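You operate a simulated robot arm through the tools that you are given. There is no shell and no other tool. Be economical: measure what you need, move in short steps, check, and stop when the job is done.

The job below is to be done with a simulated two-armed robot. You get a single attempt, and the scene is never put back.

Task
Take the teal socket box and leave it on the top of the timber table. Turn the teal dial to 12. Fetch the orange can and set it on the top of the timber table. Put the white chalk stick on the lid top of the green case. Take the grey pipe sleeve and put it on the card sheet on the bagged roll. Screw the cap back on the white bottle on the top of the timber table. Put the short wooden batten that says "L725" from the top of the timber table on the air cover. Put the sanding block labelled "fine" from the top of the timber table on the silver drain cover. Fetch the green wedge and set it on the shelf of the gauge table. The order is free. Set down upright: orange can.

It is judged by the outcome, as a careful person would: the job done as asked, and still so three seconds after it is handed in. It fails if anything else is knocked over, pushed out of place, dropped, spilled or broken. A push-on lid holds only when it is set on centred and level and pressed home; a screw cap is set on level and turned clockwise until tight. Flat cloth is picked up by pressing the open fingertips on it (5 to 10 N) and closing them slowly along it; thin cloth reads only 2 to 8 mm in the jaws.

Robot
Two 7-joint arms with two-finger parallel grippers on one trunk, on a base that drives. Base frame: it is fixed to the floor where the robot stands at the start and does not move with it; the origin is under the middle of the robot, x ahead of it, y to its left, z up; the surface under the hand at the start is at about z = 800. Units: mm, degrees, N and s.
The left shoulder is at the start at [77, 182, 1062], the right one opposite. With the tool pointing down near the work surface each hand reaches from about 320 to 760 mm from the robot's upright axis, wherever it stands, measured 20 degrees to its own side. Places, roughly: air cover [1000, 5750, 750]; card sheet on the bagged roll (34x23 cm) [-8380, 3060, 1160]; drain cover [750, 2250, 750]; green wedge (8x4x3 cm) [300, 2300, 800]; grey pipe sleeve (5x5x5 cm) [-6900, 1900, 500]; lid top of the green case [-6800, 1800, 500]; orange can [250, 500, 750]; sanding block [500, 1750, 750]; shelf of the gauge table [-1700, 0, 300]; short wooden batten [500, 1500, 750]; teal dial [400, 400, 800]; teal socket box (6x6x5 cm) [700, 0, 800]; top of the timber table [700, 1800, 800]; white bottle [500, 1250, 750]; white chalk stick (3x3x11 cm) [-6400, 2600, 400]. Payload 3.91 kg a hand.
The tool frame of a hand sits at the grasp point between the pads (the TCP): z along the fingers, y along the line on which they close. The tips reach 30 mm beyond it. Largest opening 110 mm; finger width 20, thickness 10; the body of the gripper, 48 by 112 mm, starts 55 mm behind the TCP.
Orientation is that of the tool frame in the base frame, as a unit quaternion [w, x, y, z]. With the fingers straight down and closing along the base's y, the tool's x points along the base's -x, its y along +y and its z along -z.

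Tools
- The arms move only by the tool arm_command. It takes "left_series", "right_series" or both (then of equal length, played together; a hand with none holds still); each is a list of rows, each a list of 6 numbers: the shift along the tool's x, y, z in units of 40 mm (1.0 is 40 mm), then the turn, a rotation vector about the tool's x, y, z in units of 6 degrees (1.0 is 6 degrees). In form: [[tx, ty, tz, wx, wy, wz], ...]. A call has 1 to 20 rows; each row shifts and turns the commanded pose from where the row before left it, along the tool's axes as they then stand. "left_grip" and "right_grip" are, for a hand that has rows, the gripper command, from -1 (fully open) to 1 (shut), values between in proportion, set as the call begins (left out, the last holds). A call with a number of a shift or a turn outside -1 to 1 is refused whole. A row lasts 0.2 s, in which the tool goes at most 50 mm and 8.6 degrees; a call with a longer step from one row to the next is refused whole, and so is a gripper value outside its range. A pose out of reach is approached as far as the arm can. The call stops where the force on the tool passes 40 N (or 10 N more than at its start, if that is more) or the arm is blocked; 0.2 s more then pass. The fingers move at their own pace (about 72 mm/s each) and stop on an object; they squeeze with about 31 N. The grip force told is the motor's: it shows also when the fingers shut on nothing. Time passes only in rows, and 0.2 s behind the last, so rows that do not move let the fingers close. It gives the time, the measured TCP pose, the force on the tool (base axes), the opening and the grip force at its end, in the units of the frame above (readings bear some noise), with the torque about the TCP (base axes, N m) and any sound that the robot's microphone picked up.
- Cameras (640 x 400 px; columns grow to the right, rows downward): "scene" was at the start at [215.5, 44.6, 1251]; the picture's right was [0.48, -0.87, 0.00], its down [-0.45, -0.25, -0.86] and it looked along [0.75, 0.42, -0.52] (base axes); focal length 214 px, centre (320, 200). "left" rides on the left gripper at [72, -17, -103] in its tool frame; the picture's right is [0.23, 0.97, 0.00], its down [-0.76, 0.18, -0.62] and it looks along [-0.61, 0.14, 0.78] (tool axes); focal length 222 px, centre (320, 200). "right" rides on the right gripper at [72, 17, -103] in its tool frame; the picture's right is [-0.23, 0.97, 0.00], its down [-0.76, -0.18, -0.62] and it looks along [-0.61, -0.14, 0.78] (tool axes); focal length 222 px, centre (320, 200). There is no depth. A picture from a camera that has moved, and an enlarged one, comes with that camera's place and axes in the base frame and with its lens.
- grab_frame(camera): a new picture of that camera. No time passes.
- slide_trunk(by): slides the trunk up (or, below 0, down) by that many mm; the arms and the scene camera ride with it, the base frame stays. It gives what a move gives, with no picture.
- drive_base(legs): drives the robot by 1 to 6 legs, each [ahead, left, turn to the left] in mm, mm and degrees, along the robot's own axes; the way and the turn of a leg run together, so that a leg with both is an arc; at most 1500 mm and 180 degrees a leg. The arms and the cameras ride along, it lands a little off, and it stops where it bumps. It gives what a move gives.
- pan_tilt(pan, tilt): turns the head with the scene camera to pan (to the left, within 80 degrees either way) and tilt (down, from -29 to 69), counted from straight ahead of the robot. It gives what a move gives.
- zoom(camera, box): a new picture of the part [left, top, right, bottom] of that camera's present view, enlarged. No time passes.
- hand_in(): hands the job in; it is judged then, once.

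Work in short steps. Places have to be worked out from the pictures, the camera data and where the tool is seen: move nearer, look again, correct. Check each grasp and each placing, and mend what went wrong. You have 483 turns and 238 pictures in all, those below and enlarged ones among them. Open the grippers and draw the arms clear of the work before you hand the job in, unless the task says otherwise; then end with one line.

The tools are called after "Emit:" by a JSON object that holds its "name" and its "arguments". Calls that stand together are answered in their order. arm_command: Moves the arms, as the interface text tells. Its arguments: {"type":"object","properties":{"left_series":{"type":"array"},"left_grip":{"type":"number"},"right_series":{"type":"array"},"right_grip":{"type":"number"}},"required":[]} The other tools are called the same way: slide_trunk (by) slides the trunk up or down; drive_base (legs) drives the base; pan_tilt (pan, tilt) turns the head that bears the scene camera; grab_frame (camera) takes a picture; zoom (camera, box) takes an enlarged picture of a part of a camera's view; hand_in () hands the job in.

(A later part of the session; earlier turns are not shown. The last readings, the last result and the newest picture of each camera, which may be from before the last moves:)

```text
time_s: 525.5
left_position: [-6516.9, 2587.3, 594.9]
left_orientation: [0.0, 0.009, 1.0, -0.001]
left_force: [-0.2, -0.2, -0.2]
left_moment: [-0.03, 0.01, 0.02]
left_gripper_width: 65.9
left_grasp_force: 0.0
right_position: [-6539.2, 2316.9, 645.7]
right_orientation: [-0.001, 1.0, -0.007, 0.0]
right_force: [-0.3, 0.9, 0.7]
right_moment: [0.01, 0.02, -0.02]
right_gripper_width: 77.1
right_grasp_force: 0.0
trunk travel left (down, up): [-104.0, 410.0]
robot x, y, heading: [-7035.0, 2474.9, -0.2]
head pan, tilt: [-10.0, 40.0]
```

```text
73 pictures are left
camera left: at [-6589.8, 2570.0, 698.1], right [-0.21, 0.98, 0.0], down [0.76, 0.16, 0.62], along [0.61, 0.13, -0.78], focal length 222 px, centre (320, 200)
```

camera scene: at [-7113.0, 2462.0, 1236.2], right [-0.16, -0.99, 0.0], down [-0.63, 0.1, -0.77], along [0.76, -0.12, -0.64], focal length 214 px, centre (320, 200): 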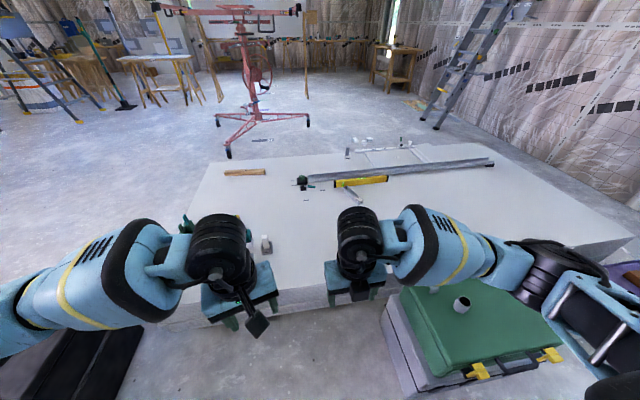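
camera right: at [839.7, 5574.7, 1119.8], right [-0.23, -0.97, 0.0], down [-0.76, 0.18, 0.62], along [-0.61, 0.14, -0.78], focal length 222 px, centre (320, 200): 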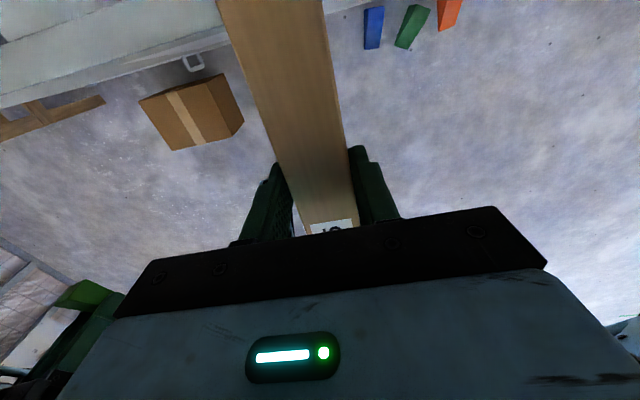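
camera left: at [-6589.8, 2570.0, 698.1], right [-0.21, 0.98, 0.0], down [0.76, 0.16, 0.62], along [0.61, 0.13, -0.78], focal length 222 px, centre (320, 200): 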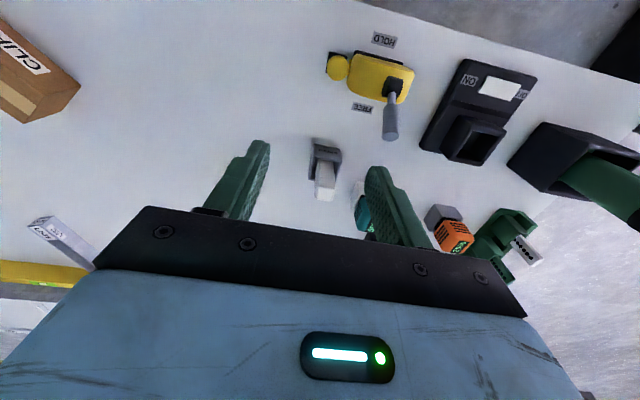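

Chalk top is at ≈(−6391,2620). I move the left hand above it, keeping the 66 mm opening, and lower partway.

Emit:
{"name": "arm_command", "arguments": {"left_series": [[-0.79, 0.2, 0, 0, 0, 0], [-0.79, 0.2, 0, 0, 0, 0], [-0.79, 0.2, 0.5, 0, 0, 0], [-0.79, 0.2, 0.8, 0, 0, 0], [0, 0, 0.8, 0, 0, 0]]}}

Emit:
{"name": "grab_frame", "arguments": {"camera": "left"}}

Emit:
{"name": "pan_tilt", "arguments": {"pan": 15, "tilt": 45}}

Emit:
{"name": "grab_frame", "arguments": {"camera": "scene"}}

```text
time_s: 526.7
left_position: [-6390.7, 2617.1, 510.1]
left_orientation: [0.001, 0.009, 1.0, -0.001]
left_force: [-0.3, -0.3, 0.2]
left_moment: [0.0, -0.02, -0.02]
left_gripper_width: 66.0
left_grasp_force: 0.0
right_position: [-6540.1, 2316.4, 644.8]
right_orientation: [-0.001, 1.0, -0.007, -0.002]
right_force: [0.3, 0.0, -0.2]
right_moment: [-0.03, 0.03, 0.04]
right_gripper_width: 76.9
right_grasp_force: 0.1
trunk travel left (down, up): [-104.0, 410.0]
robot x, y, heading: [-7033.0, 2478.4, -0.2]
head pan, tilt: [-10.0, 40.0]
```

```text
72 pictures are left
camera left: at [-6462.4, 2599.8, 613.9], right [-0.21, 0.98, 0.0], down [0.76, 0.16, 0.62], along [0.61, 0.13, -0.78], focal length 222 px, centre (320, 200)
```

left: 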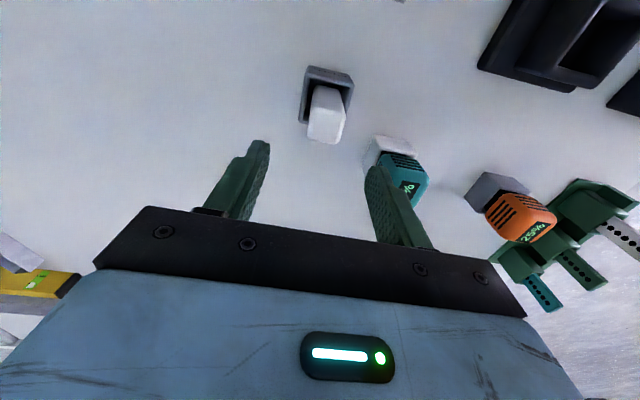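

```text
time_s: 527.6
left_position: [-6390.9, 2616.6, 511.4]
left_orientation: [0.001, 0.008, 1.0, 0.0]
left_force: [-0.2, 0.0, -0.2]
left_moment: [0.0, 0.04, 0.04]
left_gripper_width: 66.2
left_grasp_force: 0.0
right_position: [-6538.9, 2316.6, 646.0]
right_orientation: [0.0, 1.0, -0.006, 0.0]
right_force: [-0.3, 1.1, 0.0]
right_moment: [-0.01, 0.01, -0.03]
right_gripper_width: 77.0
right_grasp_force: 0.0
trunk travel left (down, up): [-104.0, 410.0]
robot x, y, heading: [-7033.6, 2474.9, 0.0]
head pan, tilt: [15.0, 45.0]
```

```text
71 pictures are left
camera scene: at [-6740.3, 2496.5, 986.0], right [0.26, -0.97, 0.0], down [-0.68, -0.18, -0.71], along [0.68, 0.18, -0.71], focal length 214 px, centre (320, 200)
```

scene: 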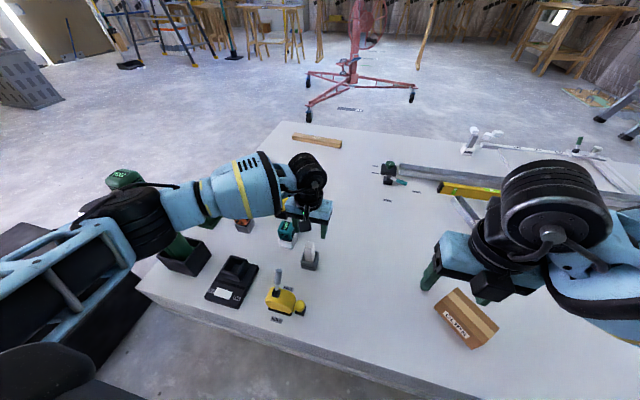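

Chalk top solved: (−6394,2620,432). Centre and descend to z≈428, then grip.

Emit:
{"name": "arm_command", "arguments": {"left_series": [[0.08, 0.08, 0.4, 0, 0, 0], [0, 0, 0.6, 0, 0, 0], [0, 0, 0.6, 0, 0, 0], [0, 0, 0.45, 0, 0, 0]]}}

Emit:
{"name": "arm_command", "arguments": {"left_series": [[0, 0, 0, 0, 0, 0], [0, 0, 0, 0, 0, 0], [0, 0, 0, 0, 0, 0]], "left_grip": 0.8}}

Emit:
{"name": "grab_frame", "arguments": {"camera": "left"}}

```text
time_s: 528.6
left_position: [-6393.4, 2620.5, 429.5]
left_orientation: [0.001, 0.008, 1.0, -0.001]
left_force: [-0.4, -0.2, -0.6]
left_moment: [0.02, 0.03, 0.0]
left_gripper_width: 66.0
left_grasp_force: 0.1
right_position: [-6539.6, 2317.8, 644.8]
right_orientation: [-0.001, 1.0, -0.007, 0.0]
right_force: [-0.2, 0.3, 0.4]
right_moment: [-0.01, 0.03, -0.02]
right_gripper_width: 76.9
right_grasp_force: 0.0
trunk travel left (down, up): [-104.0, 410.0]
robot x, y, heading: [-7036.3, 2471.9, 0.0]
head pan, tilt: [15.0, 45.0]
```

```text
time_s: 529.4
left_position: [-6392.8, 2620.0, 429.4]
left_orientation: [0.001, 0.009, 1.0, -0.001]
left_force: [-0.1, -0.7, -0.4]
left_moment: [0.01, -0.01, -0.03]
left_gripper_width: 27.5
left_grasp_force: 31.4
right_position: [-6538.8, 2316.8, 644.3]
right_orientation: [-0.001, 1.0, -0.007, -0.001]
right_force: [0.3, -0.1, 0.8]
right_moment: [0.0, -0.01, -0.01]
right_gripper_width: 77.0
right_grasp_force: 0.0
trunk travel left (down, up): [-104.0, 410.0]
robot x, y, heading: [-7031.5, 2474.0, 0.0]
head pan, tilt: [15.0, 45.0]
```

```text
70 pictures are left
camera left: at [-6464.9, 2603.1, 531.9], right [-0.21, 0.98, 0.0], down [0.76, 0.16, 0.62], along [0.61, 0.13, -0.78], focal length 222 px, centre (320, 200)
```

left: 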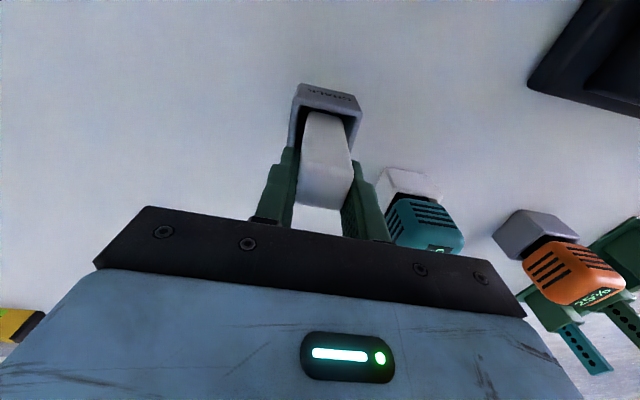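

Chalk gripped (27.5 mm). Lift straight up.

Emit:
{"name": "arm_command", "arguments": {"left_series": [[0, 0, -0.3, 0, 0, 0], [0, 0, -0.5, 0, 0, 0], [0, 0, -0.7, 0, 0, 0], [0, 0, -0.8, 0, 0, 0], [0, 0, -0.8, 0, 0, 0], [0, 0, -0.8, 0, 0, 0]]}}

Emit:
{"name": "grab_frame", "arguments": {"camera": "scene"}}

```text
time_s: 530.8
left_position: [-6392.5, 2618.1, 585.8]
left_orientation: [0.001, 0.009, 1.0, -0.001]
left_force: [-0.1, 0.1, -0.5]
left_moment: [0.01, 0.02, 0.03]
left_gripper_width: 27.3
left_grasp_force: 31.1
right_position: [-6539.3, 2317.1, 646.0]
right_orientation: [-0.002, 1.0, -0.007, 0.0]
right_force: [-0.4, 0.3, -0.5]
right_moment: [0.0, -0.03, -0.03]
right_gripper_width: 77.3
right_grasp_force: 0.1
trunk travel left (down, up): [-104.0, 410.0]
robot x, y, heading: [-7038.0, 2473.1, -0.2]
head pan, tilt: [15.0, 45.0]
```

```text
69 pictures are left
camera scene: at [-6740.4, 2496.5, 986.0], right [0.26, -0.97, 0.0], down [-0.68, -0.18, -0.71], along [0.68, 0.18, -0.71], focal length 214 px, centre (320, 200)
```

scene: 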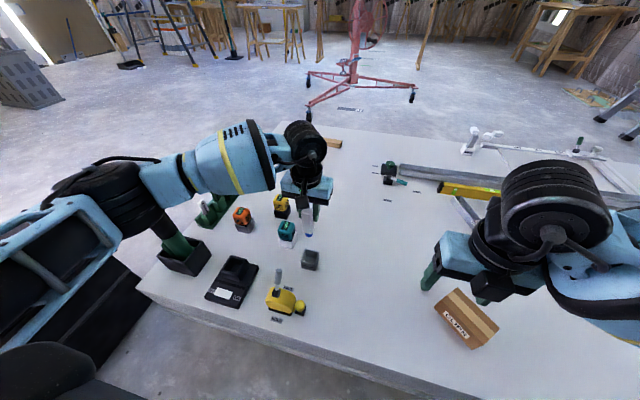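

Chalk is out; the holder stayed. I raise the left hand, back off and drive right so that the right hand comes over the sleeve.

Emit:
{"name": "arm_command", "arguments": {"left_series": [[0.3, 0, -0.8, 0, 0, 0], [0.3, 0, -0.8, 0, 0, 0], [0.3, 0, -0.8, 0, 0, 0], [0.3, 0, -0.6, 0, 0, 0]], "right_series": [[0, 0, -0.6, 0, 0, 0], [0, 0, -0.6, 0, 0, 0], [0, 0, -0.6, 0, 0, 0], [0, 0, 0, 0, 0, 0]]}}

Emit:
{"name": "drive_base", "arguments": {"legs": [[-335, 0, 0], [0, -365, 0]]}}

Emit:
{"name": "grab_frame", "arguments": {"camera": "right"}}

Emit:
{"name": "pan_tilt", "arguments": {"pan": -10, "tilt": 45}}

Emit:
{"name": "grab_frame", "arguments": {"camera": "scene"}}

```text
time_s: 531.8
left_position: [-6439.9, 2622.9, 703.8]
left_orientation: [0.001, 0.009, 1.0, 0.0]
left_force: [-0.2, -0.4, -0.6]
left_moment: [0.01, -0.01, 0.0]
left_gripper_width: 27.1
left_grasp_force: 30.2
right_position: [-6540.3, 2315.1, 718.2]
right_orientation: [0.0, 1.0, -0.006, -0.001]
right_force: [0.4, 0.4, -0.2]
right_moment: [0.02, 0.0, 0.01]
right_gripper_width: 77.0
right_grasp_force: 0.1
trunk travel left (down, up): [-104.0, 410.0]
robot x, y, heading: [-7031.5, 2470.0, -0.1]
head pan, tilt: [15.0, 45.0]
```

```text
time_s: 537.4
left_position: [-6778.7, 2263.7, 703.9]
left_orientation: [0.0, 0.007, 1.0, -0.001]
left_force: [-0.5, 0.4, -0.8]
left_moment: [0.02, -0.04, 0.0]
left_gripper_width: 27.3
left_grasp_force: 31.2
right_position: [-6878.7, 1957.3, 718.3]
right_orientation: [-0.001, 1.0, -0.005, 0.0]
right_force: [-0.1, -0.2, -0.3]
right_moment: [-0.01, 0.01, -0.01]
right_gripper_width: 76.8
right_grasp_force: 0.1
trunk travel left (down, up): [-104.0, 410.0]
robot x, y, heading: [-7371.9, 2115.7, 0.3]
head pan, tilt: [15.0, 45.0]
```

```text
68 pictures are left
camera right: at [-6806.8, 1937.4, 821.5], right [-0.24, -0.97, 0.0], down [-0.76, 0.18, 0.62], along [-0.61, 0.15, -0.78], focal length 222 px, centre (320, 200)
```

right: 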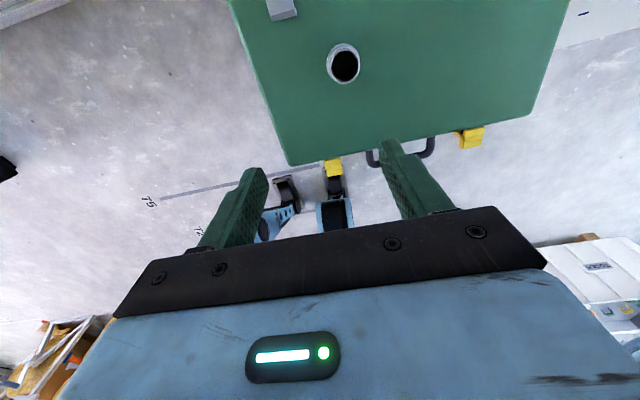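

```text
time_s: 538.2
left_position: [-6780.4, 2264.6, 703.5]
left_orientation: [0.001, 0.007, 1.0, -0.001]
left_force: [0.1, 0.0, -0.8]
left_moment: [0.03, 0.0, 0.02]
left_gripper_width: 27.5
left_grasp_force: 30.7
right_position: [-6878.7, 1957.9, 718.3]
right_orientation: [-0.001, 1.0, -0.005, 0.0]
right_force: [-0.4, -0.4, -0.1]
right_moment: [0.02, -0.01, -0.02]
right_gripper_width: 77.0
right_grasp_force: 0.0
trunk travel left (down, up): [-104.0, 410.0]
robot x, y, heading: [-7369.8, 2115.0, -0.1]
head pan, tilt: [-10.0, 45.0]
```

```text
67 pictures are left
camera scene: at [-7078.1, 2102.3, 986.0], right [-0.17, -0.99, 0.0], down [-0.7, 0.12, -0.71], along [0.7, -0.12, -0.71], focal length 214 px, centre (320, 200)
```

scene: 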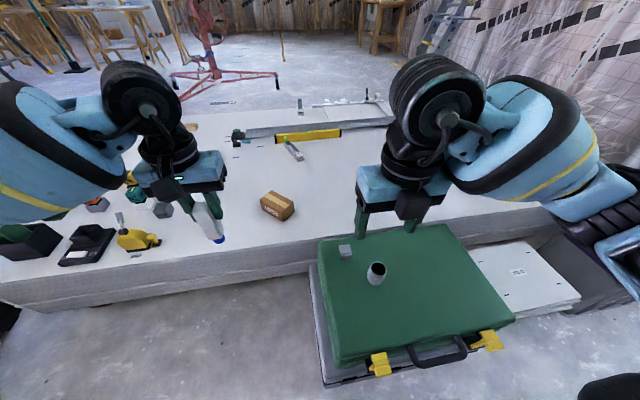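

Sleeve top solved at (−6855,1922,502) → lid z≈452, lid spans x −7005…−6720, y 1625…2050. I open the right hand, move over the sleeve and lower partway.

Emit:
{"name": "arm_command", "arguments": {"right_series": [[0.3, 0.45, 0, 0, 0, 0], [0.3, 0.45, 0, 0, 0, 0], [0, 0, 0.8, 0, 0, 0], [0, 0, 0.8, 0, 0, 0], [0, 0, 0.8, 0, 0, 0], [0, 0, 0.8, 0, 0, 0]], "right_grip": -1}}

Emit:
{"name": "grab_frame", "arguments": {"camera": "right"}}

```text
time_s: 539.6
left_position: [-6779.1, 2264.6, 703.4]
left_orientation: [0.0, 0.007, 1.0, -0.001]
left_force: [-0.6, 0.2, -1.0]
left_moment: [0.0, 0.02, 0.01]
left_gripper_width: 27.3
left_grasp_force: 31.0
right_position: [-6854.7, 1920.7, 588.1]
right_orientation: [-0.001, 1.0, -0.005, 0.0]
right_force: [0.7, 0.1, -0.3]
right_moment: [-0.02, -0.01, -0.04]
right_gripper_width: 109.6
right_grasp_force: 0.0
trunk travel left (down, up): [-104.0, 410.0]
robot x, y, heading: [-7372.1, 2113.6, 0.1]
head pan, tilt: [-10.0, 45.0]
```

```text
66 pictures are left
camera right: at [-6783.0, 1901.9, 691.7], right [-0.24, -0.97, 0.0], down [-0.76, 0.18, 0.62], along [-0.61, 0.15, -0.78], focal length 222 px, centre (320, 200)
```

right: 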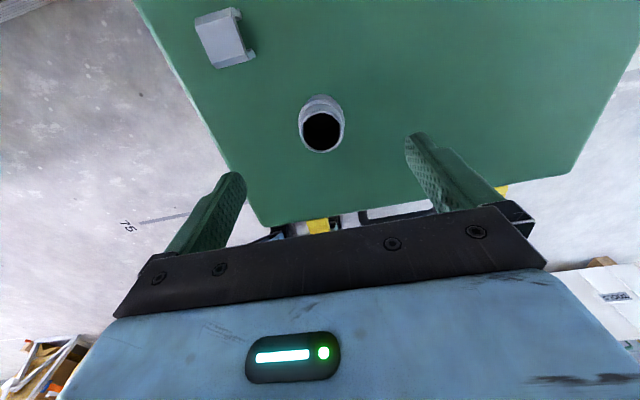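

Aligned. Descend 100 mm and close.

Emit:
{"name": "arm_command", "arguments": {"right_series": [[0, 0.05, 0.6, 0, 0, 0], [0, 0, 0.7, 0, 0, 0], [0, 0, 0.7, 0, 0, 0], [0, 0, 0.45, 0, 0, 0]]}}

Emit:
{"name": "arm_command", "arguments": {"right_series": [[0, 0, 0, 0, 0, 0], [0, 0, 0, 0, 0, 0], [0, 0, 0, 0, 0, 0], [0, 0, 0, 0, 0, 0]], "right_grip": 0.6}}

```text
time_s: 540.6
left_position: [-6779.4, 2264.2, 703.0]
left_orientation: [0.001, 0.007, 1.0, -0.001]
left_force: [0.2, 0.9, -0.6]
left_moment: [-0.02, -0.01, -0.01]
left_gripper_width: 27.2
left_grasp_force: 31.5
right_position: [-6856.3, 1919.0, 490.5]
right_orientation: [0.0, 1.0, -0.005, -0.001]
right_force: [0.0, -0.4, 0.0]
right_moment: [-0.03, -0.05, -0.02]
right_gripper_width: 110.0
right_grasp_force: 0.1
trunk travel left (down, up): [-104.0, 410.0]
robot x, y, heading: [-7371.7, 2112.0, 0.3]
head pan, tilt: [-10.0, 45.0]
```

```text
time_s: 541.6
left_position: [-6779.1, 2264.6, 704.5]
left_orientation: [0.001, 0.007, 1.0, -0.001]
left_force: [-0.4, -1.0, -0.7]
left_moment: [0.01, -0.02, 0.03]
left_gripper_width: 27.1
left_grasp_force: 30.9
right_position: [-6855.6, 1919.1, 491.4]
right_orientation: [-0.001, 1.0, -0.005, 0.0]
right_force: [0.7, 1.2, -0.2]
right_moment: [-0.01, 0.02, 0.04]
right_gripper_width: 41.6
right_grasp_force: 30.8
trunk travel left (down, up): [-104.0, 410.0]
robot x, y, heading: [-7374.4, 2115.3, 0.6]
head pan, tilt: [-10.0, 45.0]
```

Sleeve held (41.6 mm). Lift it well up and shift the base right 290 mm so the left hand faces the lid.

Emit:
{"name": "arm_command", "arguments": {"right_series": [[0, 0, -0.6, 0, 0, 0], [0, 0, -0.9, 0, 0, 0], [0, 0, -0.9, 0, 0, 0], [0, 0, -0.9, 0, 0, 0], [0, 0, -0.9, 0, 0, 0], [0, 0, -0.9, 0, 0, 0]]}}

Emit:
{"name": "drive_base", "arguments": {"legs": [[0, -290, 0]]}}

Emit:
{"name": "grab_frame", "arguments": {"camera": "scene"}}

```text
time_s: 543.0
left_position: [-6779.0, 2264.7, 704.6]
left_orientation: [0.0, 0.007, 1.0, 0.0]
left_force: [-0.4, 0.7, -1.2]
left_moment: [0.0, -0.02, 0.0]
left_gripper_width: 27.5
left_grasp_force: 31.4
right_position: [-6857.8, 1921.4, 695.6]
right_orientation: [0.0, 1.0, -0.005, -0.002]
right_force: [0.4, 0.0, -0.4]
right_moment: [0.02, 0.0, 0.0]
right_gripper_width: 41.6
right_grasp_force: 31.6
trunk travel left (down, up): [-104.0, 410.0]
robot x, y, heading: [-7374.0, 2111.9, 0.0]
head pan, tilt: [-10.0, 45.0]
```

```text
time_s: 546.2
left_position: [-6777.3, 1972.6, 703.4]
left_orientation: [0.001, 0.007, 1.0, -0.001]
left_force: [-0.2, 0.1, 0.2]
left_moment: [0.0, 0.01, 0.01]
left_gripper_width: 26.9
left_grasp_force: 30.9
right_position: [-6855.2, 1628.5, 695.8]
right_orientation: [-0.001, 1.0, -0.003, 0.0]
right_force: [0.0, -0.5, -0.4]
right_moment: [0.02, -0.02, -0.01]
right_gripper_width: 41.1
right_grasp_force: 30.9
trunk travel left (down, up): [-104.0, 410.0]
robot x, y, heading: [-7371.8, 1825.4, 0.3]
head pan, tilt: [-10.0, 45.0]
```

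```text
65 pictures are left
camera scene: at [-7076.8, 1811.0, 986.0], right [-0.17, -0.99, 0.0], down [-0.7, 0.12, -0.71], along [0.7, -0.12, -0.71], focal length 214 px, centre (320, 200)
```

scene: 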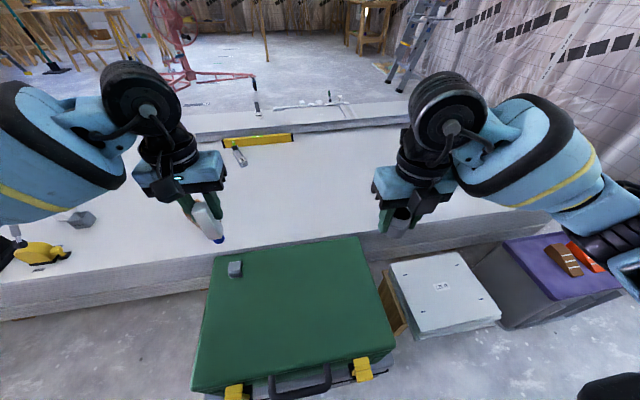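

The lid is clear. I move the chalk over (−6890,1840) and lower it upright to just above the lid.

Emit:
{"name": "arm_command", "arguments": {"left_series": [[0.7, -0.82, 0, 0, 0, 0], [0.7, -0.82, 0, 0, 0, 0], [0.7, -0.82, 0, 0, 0, 0], [0.7, -0.82, 0, 0, 0, 0], [0, 0, 0.8, 0, 0, 0], [0, 0, 0.8, 0, 0, 0], [0, 0, 0.8, 0, 0, 0], [0, 0, 0.6, 0, 0, 0]]}}

Emit:
{"name": "zoom", "arguments": {"camera": "scene", "box": [180, 180, 400, 340]}}

```text
time_s: 548.0
left_position: [-6893.7, 1843.5, 584.3]
left_orientation: [0.001, 0.007, 1.0, -0.001]
left_force: [0.3, 0.3, 0.0]
left_moment: [-0.02, -0.01, -0.03]
left_gripper_width: 27.3
left_grasp_force: 30.8
right_position: [-6854.7, 1630.0, 696.9]
right_orientation: [-0.001, 1.0, -0.005, 0.0]
right_force: [0.1, 0.6, -0.1]
right_moment: [-0.03, 0.01, -0.03]
right_gripper_width: 41.3
right_grasp_force: 30.5
trunk travel left (down, up): [-104.0, 410.0]
robot x, y, heading: [-7373.1, 1819.5, 0.2]
head pan, tilt: [-10.0, 45.0]
```

```text
2.50 times, centred on (290, 260) of scene
camera zoom: at [-7076.8, 1811.1, 986.0], right [-0.17, -0.99, 0.0], down [-0.7, 0.12, -0.71], along [0.7, -0.12, -0.71], focal length 536 px, centre (395, 50)
```

zoom: 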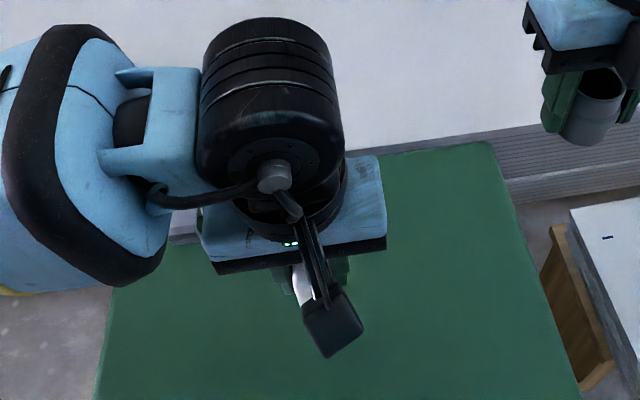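

Emit:
{"name": "arm_command", "arguments": {"left_series": [[0, 0, 0.2, 0, 0, 0], [0, 0, 0.15, 0, 0, 0], [0, 0, 0.1, 0, 0, 0], [0, 0, 0.08, 0, 0, 0], [0, 0, 0.06, 0, 0, 0]]}}

```text
time_s: 549.2
left_position: [-6892.4, 1843.3, 560.8]
left_orientation: [0.002, 0.008, 1.0, -0.001]
left_force: [-0.4, -0.8, -0.5]
left_moment: [-0.01, 0.05, 0.02]
left_gripper_width: 27.0
left_grasp_force: 32.0
right_position: [-6855.8, 1629.5, 695.4]
right_orientation: [0.0, 1.0, -0.006, 0.0]
right_force: [0.7, 0.0, 0.1]
right_moment: [0.01, 0.01, 0.0]
right_gripper_width: 41.0
right_grasp_force: 31.3
trunk travel left (down, up): [-104.0, 410.0]
robot x, y, heading: [-7372.0, 1821.3, -0.0]
head pan, tilt: [-10.0, 45.0]
```

Emit:
{"name": "arm_command", "arguments": {"left_series": [[0, 0, 0.06, 0, 0, 0], [0, 0, 0.06, 0, 0, 0], [0, 0, 0.05, 0, 0, 0], [0, 0, 0.05, 0, 0, 0]]}}

```text
time_s: 550.2
left_position: [-6891.3, 1843.3, 551.7]
left_orientation: [0.002, 0.007, 1.0, -0.001]
left_force: [-0.6, 0.3, -0.6]
left_moment: [-0.01, 0.0, -0.02]
left_gripper_width: 27.3
left_grasp_force: 30.8
right_position: [-6854.5, 1629.1, 696.4]
right_orientation: [-0.001, 1.0, -0.005, 0.0]
right_force: [0.2, 0.0, -0.5]
right_moment: [-0.02, -0.02, 0.0]
right_gripper_width: 41.1
right_grasp_force: 30.9
trunk travel left (down, up): [-104.0, 410.0]
robot x, y, heading: [-7370.9, 1824.5, 0.2]
head pan, tilt: [-10.0, 45.0]
```

Emit:
{"name": "arm_command", "arguments": {"left_series": [[0, 0, 0.06, 0, 0, 0], [0, 0, 0.06, 0, 0, 0], [0, 0, 0.05, 0, 0, 0], [0, 0, 0.05, 0, 0, 0]]}}

Emit:
{"name": "grab_frame", "arguments": {"camera": "left"}}

```text
time_s: 551.2
left_position: [-6891.2, 1844.2, 545.5]
left_orientation: [0.003, 0.007, 1.0, -0.002]
left_force: [0.4, 2.1, 21.8]
left_moment: [0.16, 0.05, 0.02]
left_gripper_width: 27.7
left_grasp_force: 30.8
right_position: [-6857.5, 1629.2, 696.9]
right_orientation: [-0.001, 1.0, -0.005, -0.001]
right_force: [0.3, -0.4, -0.3]
right_moment: [0.0, -0.01, -0.02]
right_gripper_width: 41.0
right_grasp_force: 30.9
trunk travel left (down, up): [-104.0, 410.0]
robot x, y, heading: [-7371.4, 1824.3, 0.4]
head pan, tilt: [-10.0, 45.0]
```

```text
63 pictures are left
camera left: at [-6964.1, 1825.5, 648.3], right [-0.21, 0.98, 0.0], down [0.76, 0.17, 0.63], along [0.61, 0.13, -0.78], focal length 222 px, centre (320, 200)
```

left: 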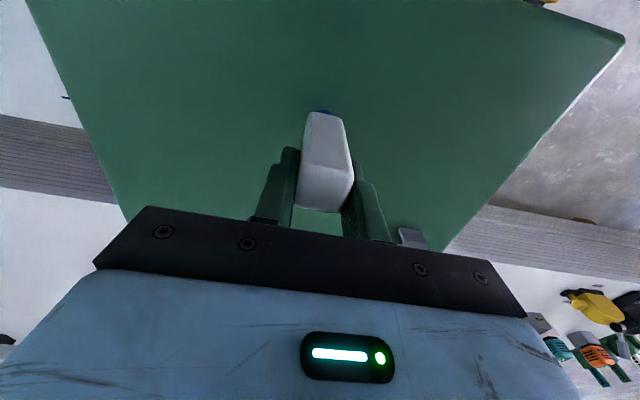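

Contact. Ease off 2 mm of preload and open slightly; check it stands by itself.

Emit:
{"name": "arm_command", "arguments": {"left_series": [[0, 0, -0.06, 0, 0, 0], [0, 0, 0, 0, 0, 0]]}}

Emit:
{"name": "arm_command", "arguments": {"left_series": [[0, 0, 0, 0, 0, 0], [0, 0, 0, 0, 0, 0], [0, 0, 0, 0, 0, 0]], "left_grip": 0.35}}

Emit:
{"name": "grab_frame", "arguments": {"camera": "left"}}

```text
time_s: 551.8
left_position: [-6892.0, 1843.4, 545.3]
left_orientation: [0.0, 0.007, 1.0, -0.001]
left_force: [4.4, -1.1, 12.2]
left_moment: [-0.1, -0.33, 0.03]
left_gripper_width: 27.3
left_grasp_force: 30.6
right_position: [-6856.1, 1629.1, 695.9]
right_orientation: [-0.001, 1.0, -0.005, 0.0]
right_force: [-0.6, 0.3, -0.1]
right_moment: [0.0, -0.02, 0.01]
right_gripper_width: 40.9
right_grasp_force: 31.2
trunk travel left (down, up): [-104.0, 410.0]
robot x, y, heading: [-7376.5, 1822.5, 0.2]
head pan, tilt: [-10.0, 45.0]
```

```text
time_s: 552.6
left_position: [-6892.7, 1843.5, 544.7]
left_orientation: [0.001, 0.007, 1.0, -0.002]
left_force: [-0.2, 0.4, 0.5]
left_moment: [-0.02, -0.01, 0.02]
left_gripper_width: 35.7
left_grasp_force: 0.0
right_position: [-6855.1, 1629.9, 696.4]
right_orientation: [0.0, 1.0, -0.005, 0.0]
right_force: [0.2, -0.8, -0.4]
right_moment: [0.0, 0.01, 0.0]
right_gripper_width: 40.9
right_grasp_force: 30.6
trunk travel left (down, up): [-104.0, 410.0]
robot x, y, heading: [-7371.6, 1823.0, 0.3]
head pan, tilt: [-10.0, 45.0]
```

```text
62 pictures are left
camera left: at [-6964.3, 1825.9, 648.2], right [-0.21, 0.98, 0.0], down [0.76, 0.17, 0.62], along [0.61, 0.13, -0.78], focal length 222 px, centre (320, 200)
```

left: 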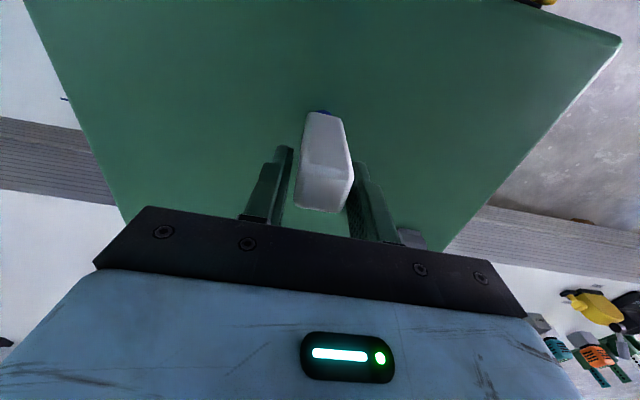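

It stands on its own. Open further and lift straight up.

Emit:
{"name": "arm_command", "arguments": {"left_series": [[0, 0, 0, 0, 0, 0], [0, 0, 0, 0, 0, 0], [0, 0, -0.4, 0, 0, 0], [0, 0, -0.8, 0, 0, 0], [0, 0, -0.8, 0, 0, 0], [0, 0, -0.8, 0, 0, 0], [0, 0, -0.8, 0, 0, 0]], "left_grip": -0.3}}

Emit:
{"name": "arm_command", "arguments": {"left_series": [[0, 0.8, -0.4, 0, 0, 0], [0, 0.8, -0.4, 0, 0, 0], [0, 0.8, 0, 0, 0, 0], [0, 0.8, 0, 0, 0, 0], [0, 0.8, 0, 0, 0, 0]]}}

Emit:
{"name": "grab_frame", "arguments": {"camera": "scene"}}

```text
time_s: 554.2
left_position: [-6892.4, 1842.2, 687.4]
left_orientation: [0.0, 0.007, 1.0, 0.001]
left_force: [0.5, -0.7, -1.5]
left_moment: [0.02, 0.01, 0.0]
left_gripper_width: 71.4
left_grasp_force: 0.1
right_position: [-6856.2, 1627.8, 695.6]
right_orientation: [-0.002, 1.0, -0.006, -0.001]
right_force: [0.2, -0.2, -0.5]
right_moment: [0.02, 0.0, 0.02]
right_gripper_width: 40.4
right_grasp_force: 31.0
trunk travel left (down, up): [-104.0, 410.0]
robot x, y, heading: [-7371.9, 1821.5, 0.1]
head pan, tilt: [-10.0, 45.0]
```

```text
time_s: 555.4
left_position: [-6889.9, 2004.6, 721.9]
left_orientation: [0.001, 0.008, 1.0, -0.001]
left_force: [-0.3, 0.1, 0.1]
left_moment: [0.01, 0.04, -0.02]
left_gripper_width: 71.3
left_grasp_force: 0.1
right_position: [-6855.3, 1629.2, 696.1]
right_orientation: [0.0, 1.0, -0.005, 0.0]
right_force: [-1.2, 0.5, 0.9]
right_moment: [0.01, -0.03, -0.01]
right_gripper_width: 40.5
right_grasp_force: 30.8
trunk travel left (down, up): [-104.0, 410.0]
robot x, y, heading: [-7372.2, 1821.2, -0.0]
head pan, tilt: [-10.0, 45.0]
```

```text
61 pictures are left
camera scene: at [-7077.0, 1811.3, 986.0], right [-0.17, -0.99, 0.0], down [-0.7, 0.12, -0.71], along [0.7, -0.12, -0.71], focal length 214 px, centre (320, 200)
```

scene: 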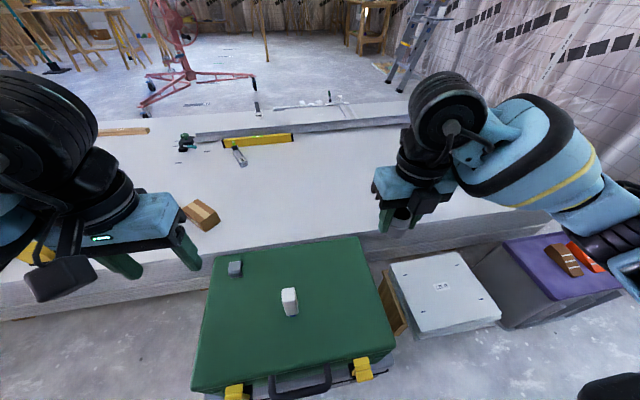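

Chalk stands on the lid. Now the sleeve: raise the trunk, move to y≈2900, turn to face the bags and look for the card sheet.

Emit:
{"name": "slide_trunk", "arguments": {"by": 400}}

Emit:
{"name": "drive_base", "arguments": {"legs": [[-40, 0, 0], [0, 1080, 0], [0, 0, 180]]}}

Emit:
{"name": "pan_tilt", "arguments": {"pan": -8, "tilt": 15}}

Emit:
{"name": "grab_frame", "arguments": {"camera": "scene"}}

```text
time_s: 559.2
left_position: [-6890.6, 2002.1, 1120.5]
left_orientation: [0.0, 0.007, 1.0, 0.0]
left_force: [-0.1, 0.1, -0.9]
left_moment: [0.03, -0.01, 0.01]
left_gripper_width: 71.4
left_grasp_force: 0.0
right_position: [-6855.3, 1628.5, 1095.1]
right_orientation: [-0.001, 1.0, -0.005, -0.001]
right_force: [-0.2, 0.2, -0.1]
right_moment: [0.01, -0.02, -0.02]
right_gripper_width: 40.1
right_grasp_force: 31.2
trunk travel left (down, up): [-504.0, 10.0]
robot x, y, heading: [-7373.4, 1821.8, 0.1]
head pan, tilt: [-10.0, 45.0]
```

```text
time_s: 576.8
left_position: [-7895.7, 2728.3, 1121.2]
left_orientation: [-0.001, 1.0, -0.01, -0.001]
left_force: [-0.1, 0.0, 0.2]
left_moment: [0.06, 0.01, -0.03]
left_gripper_width: 71.5
left_grasp_force: 0.2
right_position: [-7927.0, 3102.9, 1096.6]
right_orientation: [0.0, 0.008, 1.0, -0.001]
right_force: [1.1, -0.6, -0.4]
right_moment: [0.02, 0.0, -0.01]
right_gripper_width: 39.2
right_grasp_force: 30.9
trunk travel left (down, up): [-504.0, 10.0]
robot x, y, heading: [-7410.9, 2908.8, 179.8]
head pan, tilt: [-10.0, 45.0]
```

```text
time_s: 577.8
left_position: [-7894.0, 2727.9, 1120.5]
left_orientation: [-0.001, 1.0, -0.01, 0.0]
left_force: [-0.3, 0.0, 0.4]
left_moment: [0.01, 0.0, -0.03]
left_gripper_width: 71.4
left_grasp_force: 0.0
right_position: [-7928.4, 3102.1, 1097.0]
right_orientation: [0.0, 0.009, 1.0, -0.001]
right_force: [-0.2, 0.1, -0.6]
right_moment: [-0.01, 0.01, -0.01]
right_gripper_width: 39.4
right_grasp_force: 30.7
trunk travel left (down, up): [-504.0, 10.0]
robot x, y, heading: [-7413.0, 2905.0, 179.9]
head pan, tilt: [-8.0, 15.0]
```

```text
60 pictures are left
camera scene: at [-7531.2, 2918.9, 1480.4], right [0.14, 0.99, 0.0], down [0.26, -0.04, -0.97], along [-0.96, 0.14, -0.26], focal length 214 px, centre (320, 200)
```

scene: 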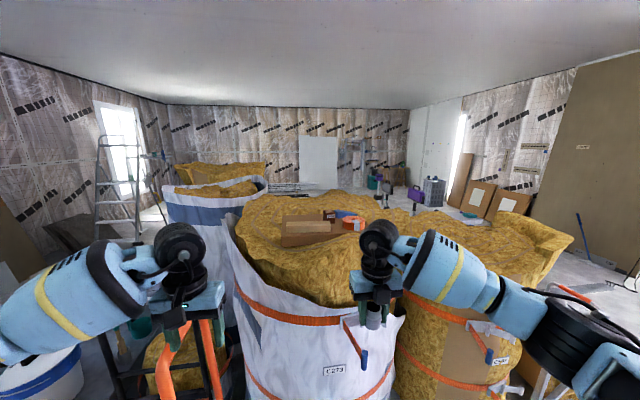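

Emit:
{"name": "zoom", "arguments": {"camera": "scene", "box": [230, 180, 410, 300]}}

```text
3.33 times, centred on (320, 240) of scene
camera zoom: at [-7531.2, 2918.9, 1480.4], right [0.14, 0.99, 0.0], down [0.26, -0.04, -0.97], along [-0.96, 0.14, -0.26], focal length 715 px, centre (320, 67)
```

zoom: 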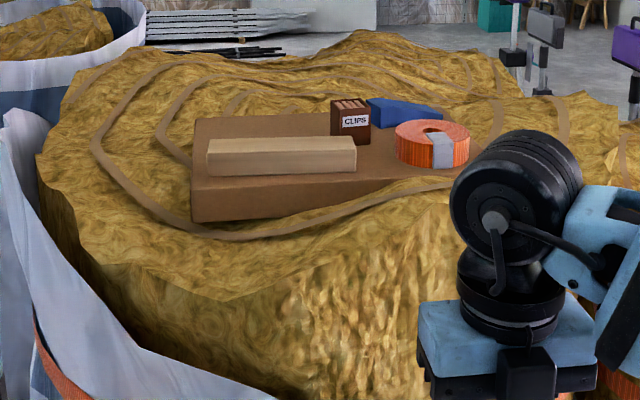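

The card sheet carries a block, CLIPS box, blue piece and tape; I need a top view to find a free spot. Raise both hands, then drive in 300 mm.

Emit:
{"name": "arm_command", "arguments": {"right_series": [[0, 0, -0.9, 0, 0, 0], [0, 0, -0.9, 0, 0, 0], [0, 0, -0.9, 0, 0, 0], [0, 0, -0.9, 0, 0, 0], [0, 0, -0.9, 0, 0, 0], [0, 0, -0.5, 0, 0, 0]], "left_series": [[0.8, 0, -0.9, 0, 0, 0], [0.8, 0, -0.9, 0, 0, 0], [0.8, 0, -0.9, 0, 0, 0], [0, 0, -0.9, 0, 0, 0], [0, 0, 0, 0, 0, 0], [0, 0, 0, 0, 0, 0]]}}

Emit:
{"name": "drive_base", "arguments": {"legs": [[280, 0, 0]]}}

Emit:
{"name": "grab_frame", "arguments": {"camera": "right"}}

Emit:
{"name": "pan_tilt", "arguments": {"pan": -5, "tilt": 40}}

Emit:
{"name": "grab_frame", "arguments": {"camera": "scene"}}

```text
time_s: 579.2
left_position: [-7798.9, 2726.9, 1264.7]
left_orientation: [-0.001, 1.0, -0.01, -0.001]
left_force: [0.8, -0.8, -0.1]
left_moment: [-0.03, 0.02, 0.0]
left_gripper_width: 71.4
left_grasp_force: 0.1
right_position: [-7924.2, 3103.2, 1297.1]
right_orientation: [0.0, 0.009, 1.0, 0.0]
right_force: [0.6, 1.3, -0.2]
right_moment: [0.02, -0.02, 0.0]
right_gripper_width: 39.3
right_grasp_force: 30.6
trunk travel left (down, up): [-504.0, 10.0]
robot x, y, heading: [-7416.0, 2905.1, 180.1]
head pan, tilt: [-8.0, 15.0]
```

```text
time_s: 581.1
left_position: [-8078.6, 2728.7, 1263.3]
left_orientation: [-0.001, 1.0, -0.012, -0.001]
left_force: [-0.7, 0.6, -0.2]
left_moment: [0.0, -0.02, 0.0]
left_gripper_width: 71.7
left_grasp_force: 0.1
right_position: [-8203.5, 3107.0, 1297.8]
right_orientation: [0.0, 0.01, 1.0, -0.001]
right_force: [-0.1, -0.9, 0.9]
right_moment: [0.03, 0.01, -0.02]
right_gripper_width: 39.4
right_grasp_force: 31.0
trunk travel left (down, up): [-504.0, 10.0]
robot x, y, heading: [-7689.5, 2905.3, 179.3]
head pan, tilt: [-8.0, 15.0]
```

```text
58 pictures are left
camera right: at [-8276.5, 3123.4, 1401.0], right [0.25, 0.97, 0.0], down [0.76, -0.19, 0.62], along [0.6, -0.15, -0.78], focal length 222 px, centre (320, 200)
```

right: 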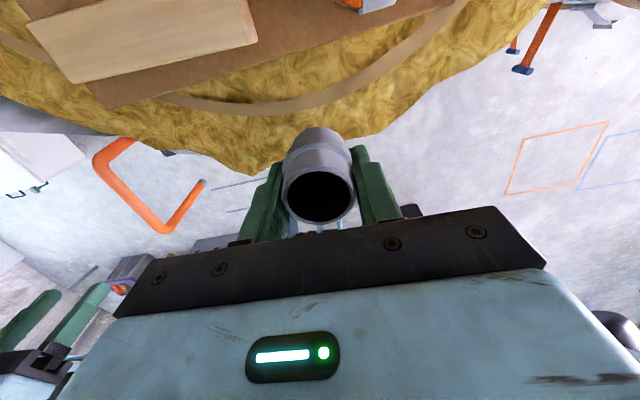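

```text
time_s: 582.0
left_position: [-8079.5, 2728.4, 1264.2]
left_orientation: [-0.001, 1.0, -0.012, -0.002]
left_force: [0.3, -0.8, 0.0]
left_moment: [-0.02, -0.01, -0.01]
left_gripper_width: 71.3
left_grasp_force: 0.1
right_position: [-8204.3, 3106.3, 1296.7]
right_orientation: [0.001, 0.01, 1.0, -0.001]
right_force: [0.3, -0.4, -0.5]
right_moment: [-0.01, 0.0, -0.02]
right_gripper_width: 39.5
right_grasp_force: 31.4
trunk travel left (down, up): [-504.0, 10.0]
robot x, y, heading: [-7693.0, 2905.3, 179.7]
head pan, tilt: [-5.0, 40.0]
```

```text
57 pictures are left
camera scene: at [-7802.6, 2915.0, 1441.1], right [0.09, 1.0, 0.0], down [0.64, -0.06, -0.77], along [-0.76, 0.07, -0.64], focal length 214 px, centre (320, 200)
```

scene: 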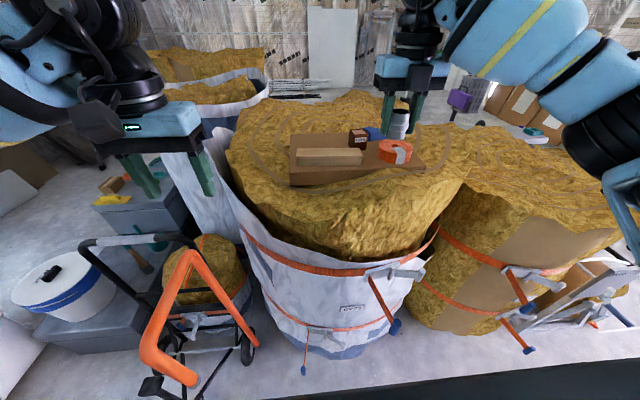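

Emit:
{"name": "zoom", "arguments": {"camera": "scene", "box": [260, 90, 460, 210]}}

```text
3.20 times, centred on (360, 150) of scene
camera zoom: at [-7802.6, 2915.0, 1441.1], right [0.09, 1.0, 0.0], down [0.64, -0.06, -0.77], along [-0.76, 0.07, -0.64], focal length 686 px, centre (192, 360)
```

zoom: 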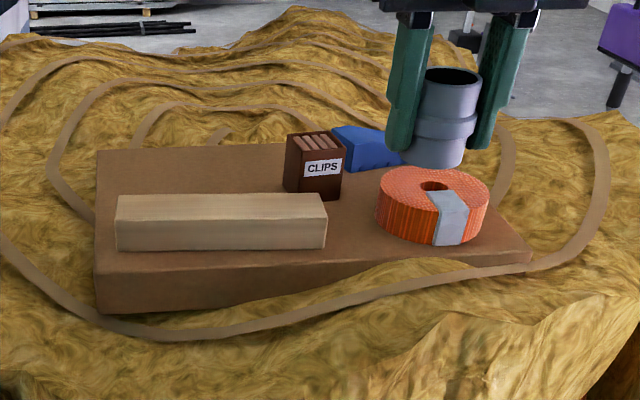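

Card: x −8495…−8245, y 2882…3227, z≈1152. Free spot behind the wooden block: (−8385,2975). A hand-truck handle leans near my left, so I shift right 80 mm and advance only 75 mm, retracting the left hand.

Emit:
{"name": "arm_command", "arguments": {"left_series": [[0.8, 0, -0.3, 0, 0, 0], [0.8, 0, -0.3, 0, 0, 0], [0.6, 0, 0, 0, 0, 0]]}}

Emit:
{"name": "drive_base", "arguments": {"legs": [[0, -80, 0], [75, 0, 0]]}}

Emit:
{"name": "arm_command", "arguments": {"right_series": [[0, -0.8, 0.3, 0, 0, 0], [0, -0.8, 0.3, 0, 0, 0], [0.5, -0.8, 0, 0, 0, 0], [0.5, -0.8, 0, 0, 0, 0], [0.5, -0.8, 0, 0, 0, 0], [0.5, -0.8, 0, 0, 0, 0], [0.5, -0.5, 0, 0, 0, 0]]}}

Emit:
{"name": "grab_frame", "arguments": {"camera": "right"}}

Emit:
{"name": "zoom", "arguments": {"camera": "scene", "box": [220, 90, 420, 210]}}

```text
time_s: 582.8
left_position: [-7989.9, 2724.8, 1287.7]
left_orientation: [-0.001, 1.0, -0.012, -0.002]
left_force: [0.1, -0.4, -0.7]
left_moment: [-0.01, -0.01, 0.02]
left_gripper_width: 71.4
left_grasp_force: 0.1
right_position: [-8204.9, 3106.5, 1296.9]
right_orientation: [0.0, 0.011, 1.0, -0.001]
right_force: [-0.9, -0.5, -0.5]
right_moment: [-0.02, 0.01, -0.03]
right_gripper_width: 39.2
right_grasp_force: 31.2
trunk travel left (down, up): [-504.0, 10.0]
robot x, y, heading: [-7696.1, 2902.9, 179.5]
head pan, tilt: [-5.0, 40.0]
```

```text
time_s: 584.9
left_position: [-8065.3, 2806.8, 1289.5]
left_orientation: [-0.001, 1.0, -0.012, -0.002]
left_force: [0.2, -0.1, -0.1]
left_moment: [-0.05, 0.01, 0.01]
left_gripper_width: 71.4
left_grasp_force: 0.1
right_position: [-8278.2, 3187.7, 1297.7]
right_orientation: [-0.001, 0.01, 1.0, -0.001]
right_force: [0.5, 0.3, -0.6]
right_moment: [0.01, -0.01, 0.02]
right_gripper_width: 39.3
right_grasp_force: 31.2
trunk travel left (down, up): [-504.0, 10.0]
robot x, y, heading: [-7764.1, 2989.0, 179.6]
head pan, tilt: [-5.0, 40.0]
```

```text
time_s: 586.5
left_position: [-8065.0, 2807.2, 1287.8]
left_orientation: [-0.001, 1.0, -0.013, 0.0]
left_force: [-0.5, 0.7, -0.3]
left_moment: [0.02, -0.02, 0.0]
left_gripper_width: 71.7
left_grasp_force: 0.0
right_position: [-8345.1, 3020.1, 1268.2]
right_orientation: [0.0, 0.01, 1.0, -0.001]
right_force: [0.3, 0.7, 0.6]
right_moment: [0.0, -0.02, 0.02]
right_gripper_width: 39.5
right_grasp_force: 31.3
right hand out of reach, approached as far as the arm can: row 6, 7
trunk travel left (down, up): [-504.0, 10.0]
robot x, y, heading: [-7765.5, 2987.9, 179.5]
head pan, tilt: [-5.0, 40.0]
```

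```text
55 pictures are left
camera right: at [-8417.4, 3036.5, 1371.7], right [0.25, 0.97, 0.0], down [0.76, -0.19, 0.62], along [0.6, -0.15, -0.78], focal length 222 px, centre (320, 200)
```

right: 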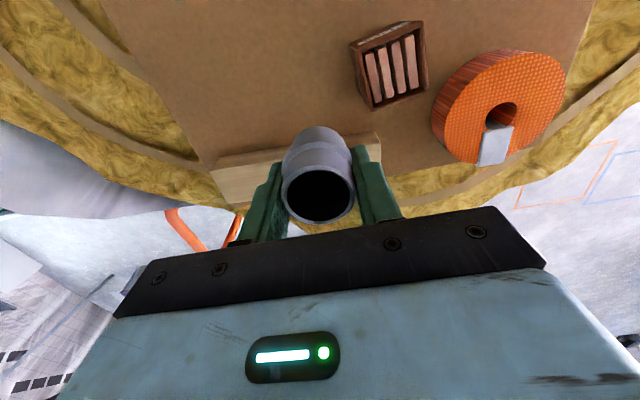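

```text
3.20 times, centred on (320, 150) of scene
camera zoom: at [-7878.0, 2997.3, 1440.9], right [0.09, 1.0, 0.0], down [0.64, -0.06, -0.77], along [-0.76, 0.07, -0.64], focal length 686 px, centre (320, 360)
```

zoom: 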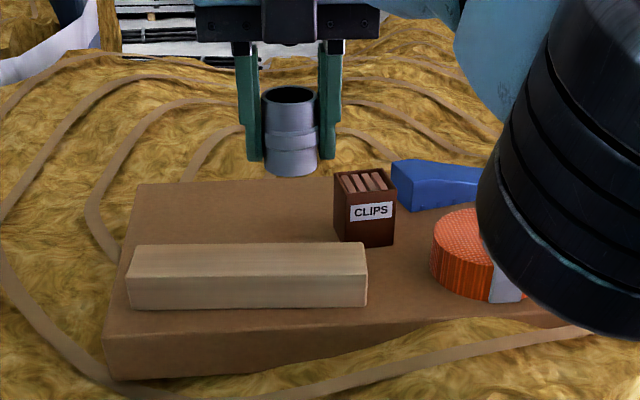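

The right camera shows ample free card behind the block. I first move −45 mm in y, lower 40 mm, then go 43 mm further back.

Emit:
{"name": "arm_command", "arguments": {"right_series": [[0, -0.6, 0, 0, 0, 0], [0, -0.55, 0, 0, 0, 0], [0, 0, 0.5, 0, 0, 0], [0, 0, 0.4, 0, 0, 0], [0.55, 0, 0, 0, 0, 0], [0.55, 0, 0, 0, 0, 0]]}}

Emit:
{"name": "grab_frame", "arguments": {"camera": "right"}}

Emit:
{"name": "zoom", "arguments": {"camera": "scene", "box": [220, 90, 420, 210]}}

```text
time_s: 587.9
left_position: [-8065.8, 2807.4, 1288.9]
left_orientation: [0.0, 1.0, -0.012, -0.001]
left_force: [-0.4, 0.6, 0.5]
left_moment: [-0.02, -0.01, -0.02]
left_gripper_width: 71.7
left_grasp_force: 0.1
right_position: [-8354.1, 3001.0, 1217.4]
right_orientation: [0.001, 0.01, 1.0, -0.001]
right_force: [0.8, 0.3, -0.7]
right_moment: [0.05, -0.03, 0.0]
right_gripper_width: 39.6
right_grasp_force: 31.1
right hand out of reach, approached as far as the arm can: row 1, 2, 5, 6
trunk travel left (down, up): [-504.0, 10.0]
robot x, y, heading: [-7764.2, 2989.1, 179.6]
head pan, tilt: [-5.0, 40.0]
```

```text
53 pictures are left
camera right: at [-8425.4, 3018.7, 1321.3], right [0.25, 0.97, 0.0], down [0.76, -0.19, 0.62], along [0.6, -0.16, -0.78], focal length 222 px, centre (320, 200)
```

right: 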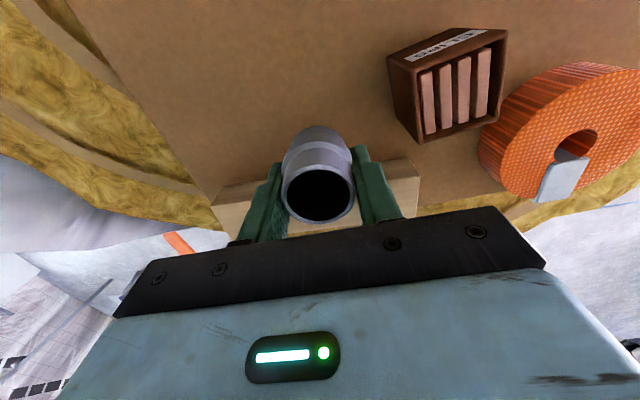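

```text
3.20 times, centred on (320, 150) of scene
camera zoom: at [-7878.1, 2997.9, 1440.9], right [0.09, 1.0, 0.0], down [0.64, -0.06, -0.77], along [-0.76, 0.07, -0.64], focal length 686 px, centre (320, 360)
```

zoom: 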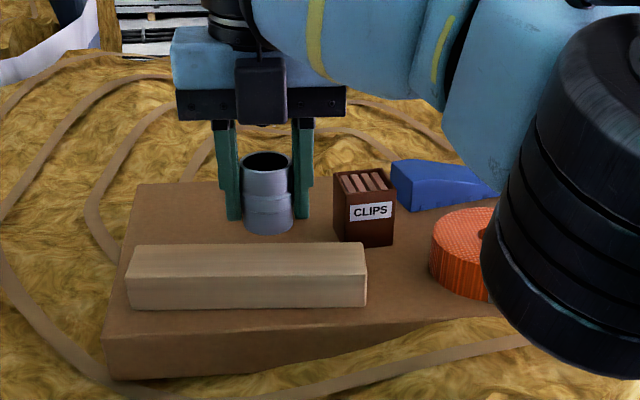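

The arm is at its limit here, so I nudge the base 28 mm ahead and 25 mm left instead.

Emit:
{"name": "drive_base", "arguments": {"legs": [[30, 25, 0]]}}

Emit:
{"name": "grab_frame", "arguments": {"camera": "right"}}

Emit:
{"name": "zoom", "arguments": {"camera": "scene", "box": [220, 90, 420, 210]}}

```text
time_s: 588.8
left_position: [-8093.6, 2782.9, 1291.0]
left_orientation: [0.0, 1.0, -0.012, -0.002]
left_force: [-0.3, -0.3, 1.4]
left_moment: [-0.01, 0.0, -0.01]
left_gripper_width: 71.6
left_grasp_force: 0.0
right_position: [-8380.7, 2977.1, 1220.4]
right_orientation: [-0.001, 0.009, 1.0, -0.001]
right_force: [-0.4, 0.3, 0.6]
right_moment: [0.04, 0.03, 0.02]
right_gripper_width: 39.4
right_grasp_force: 30.5
trunk travel left (down, up): [-504.0, 10.0]
robot x, y, heading: [-7799.3, 2963.3, 179.7]
head pan, tilt: [-5.0, 40.0]
```

```text
51 pictures are left
camera right: at [-8452.9, 2993.8, 1323.3], right [0.25, 0.97, 0.0], down [0.76, -0.19, 0.62], along [0.6, -0.16, -0.78], focal length 222 px, centre (320, 200)
```

right: 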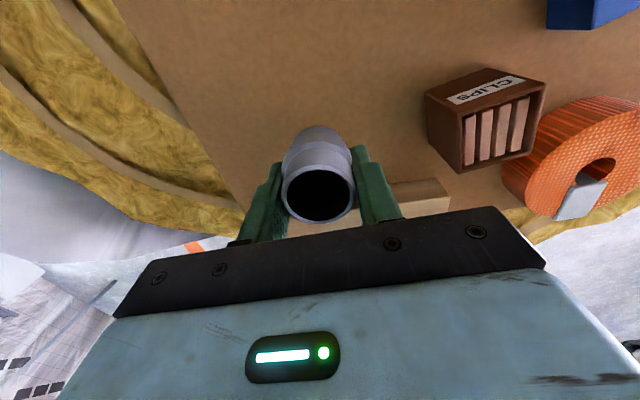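

```text
3.20 times, centred on (320, 150) of scene
camera zoom: at [-7905.6, 2973.3, 1441.3], right [0.09, 1.0, 0.0], down [0.64, -0.06, -0.77], along [-0.76, 0.07, -0.64], focal length 686 px, centre (320, 360)
```

zoom: 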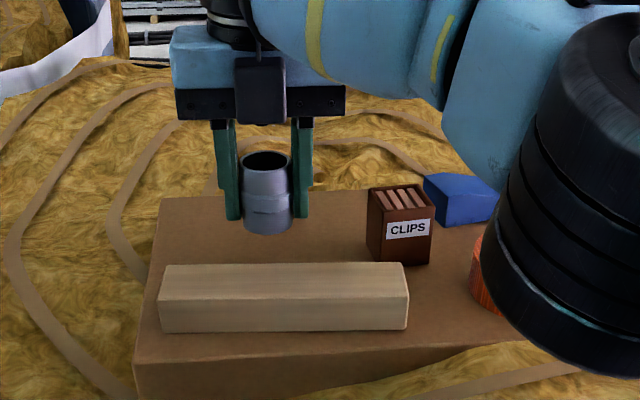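

Now clear above the free card. Lower gently to contact.

Emit:
{"name": "arm_command", "arguments": {"right_series": [[0.05, 0, 0.2, 0, 0, 0], [0, 0, 0.15, 0, 0, 0], [0, 0, 0.1, 0, 0, 0], [0, 0, 0.06, 0, 0, 0], [0, 0, 0.06, 0, 0, 0]]}}

```text
time_s: 590.0
left_position: [-8096.4, 2782.2, 1289.5]
left_orientation: [0.0, 1.0, -0.012, -0.001]
left_force: [0.6, 0.1, 0.5]
left_moment: [-0.03, 0.0, -0.01]
left_gripper_width: 71.8
left_grasp_force: 0.0
right_position: [-8384.4, 2976.6, 1196.0]
right_orientation: [0.0, 0.01, 1.0, -0.002]
right_force: [0.6, 0.0, -1.2]
right_moment: [0.02, 0.0, 0.02]
right_gripper_width: 39.2
right_grasp_force: 30.6
trunk travel left (down, up): [-504.0, 10.0]
robot x, y, heading: [-7795.2, 2964.0, 179.5]
head pan, tilt: [-5.0, 40.0]
```

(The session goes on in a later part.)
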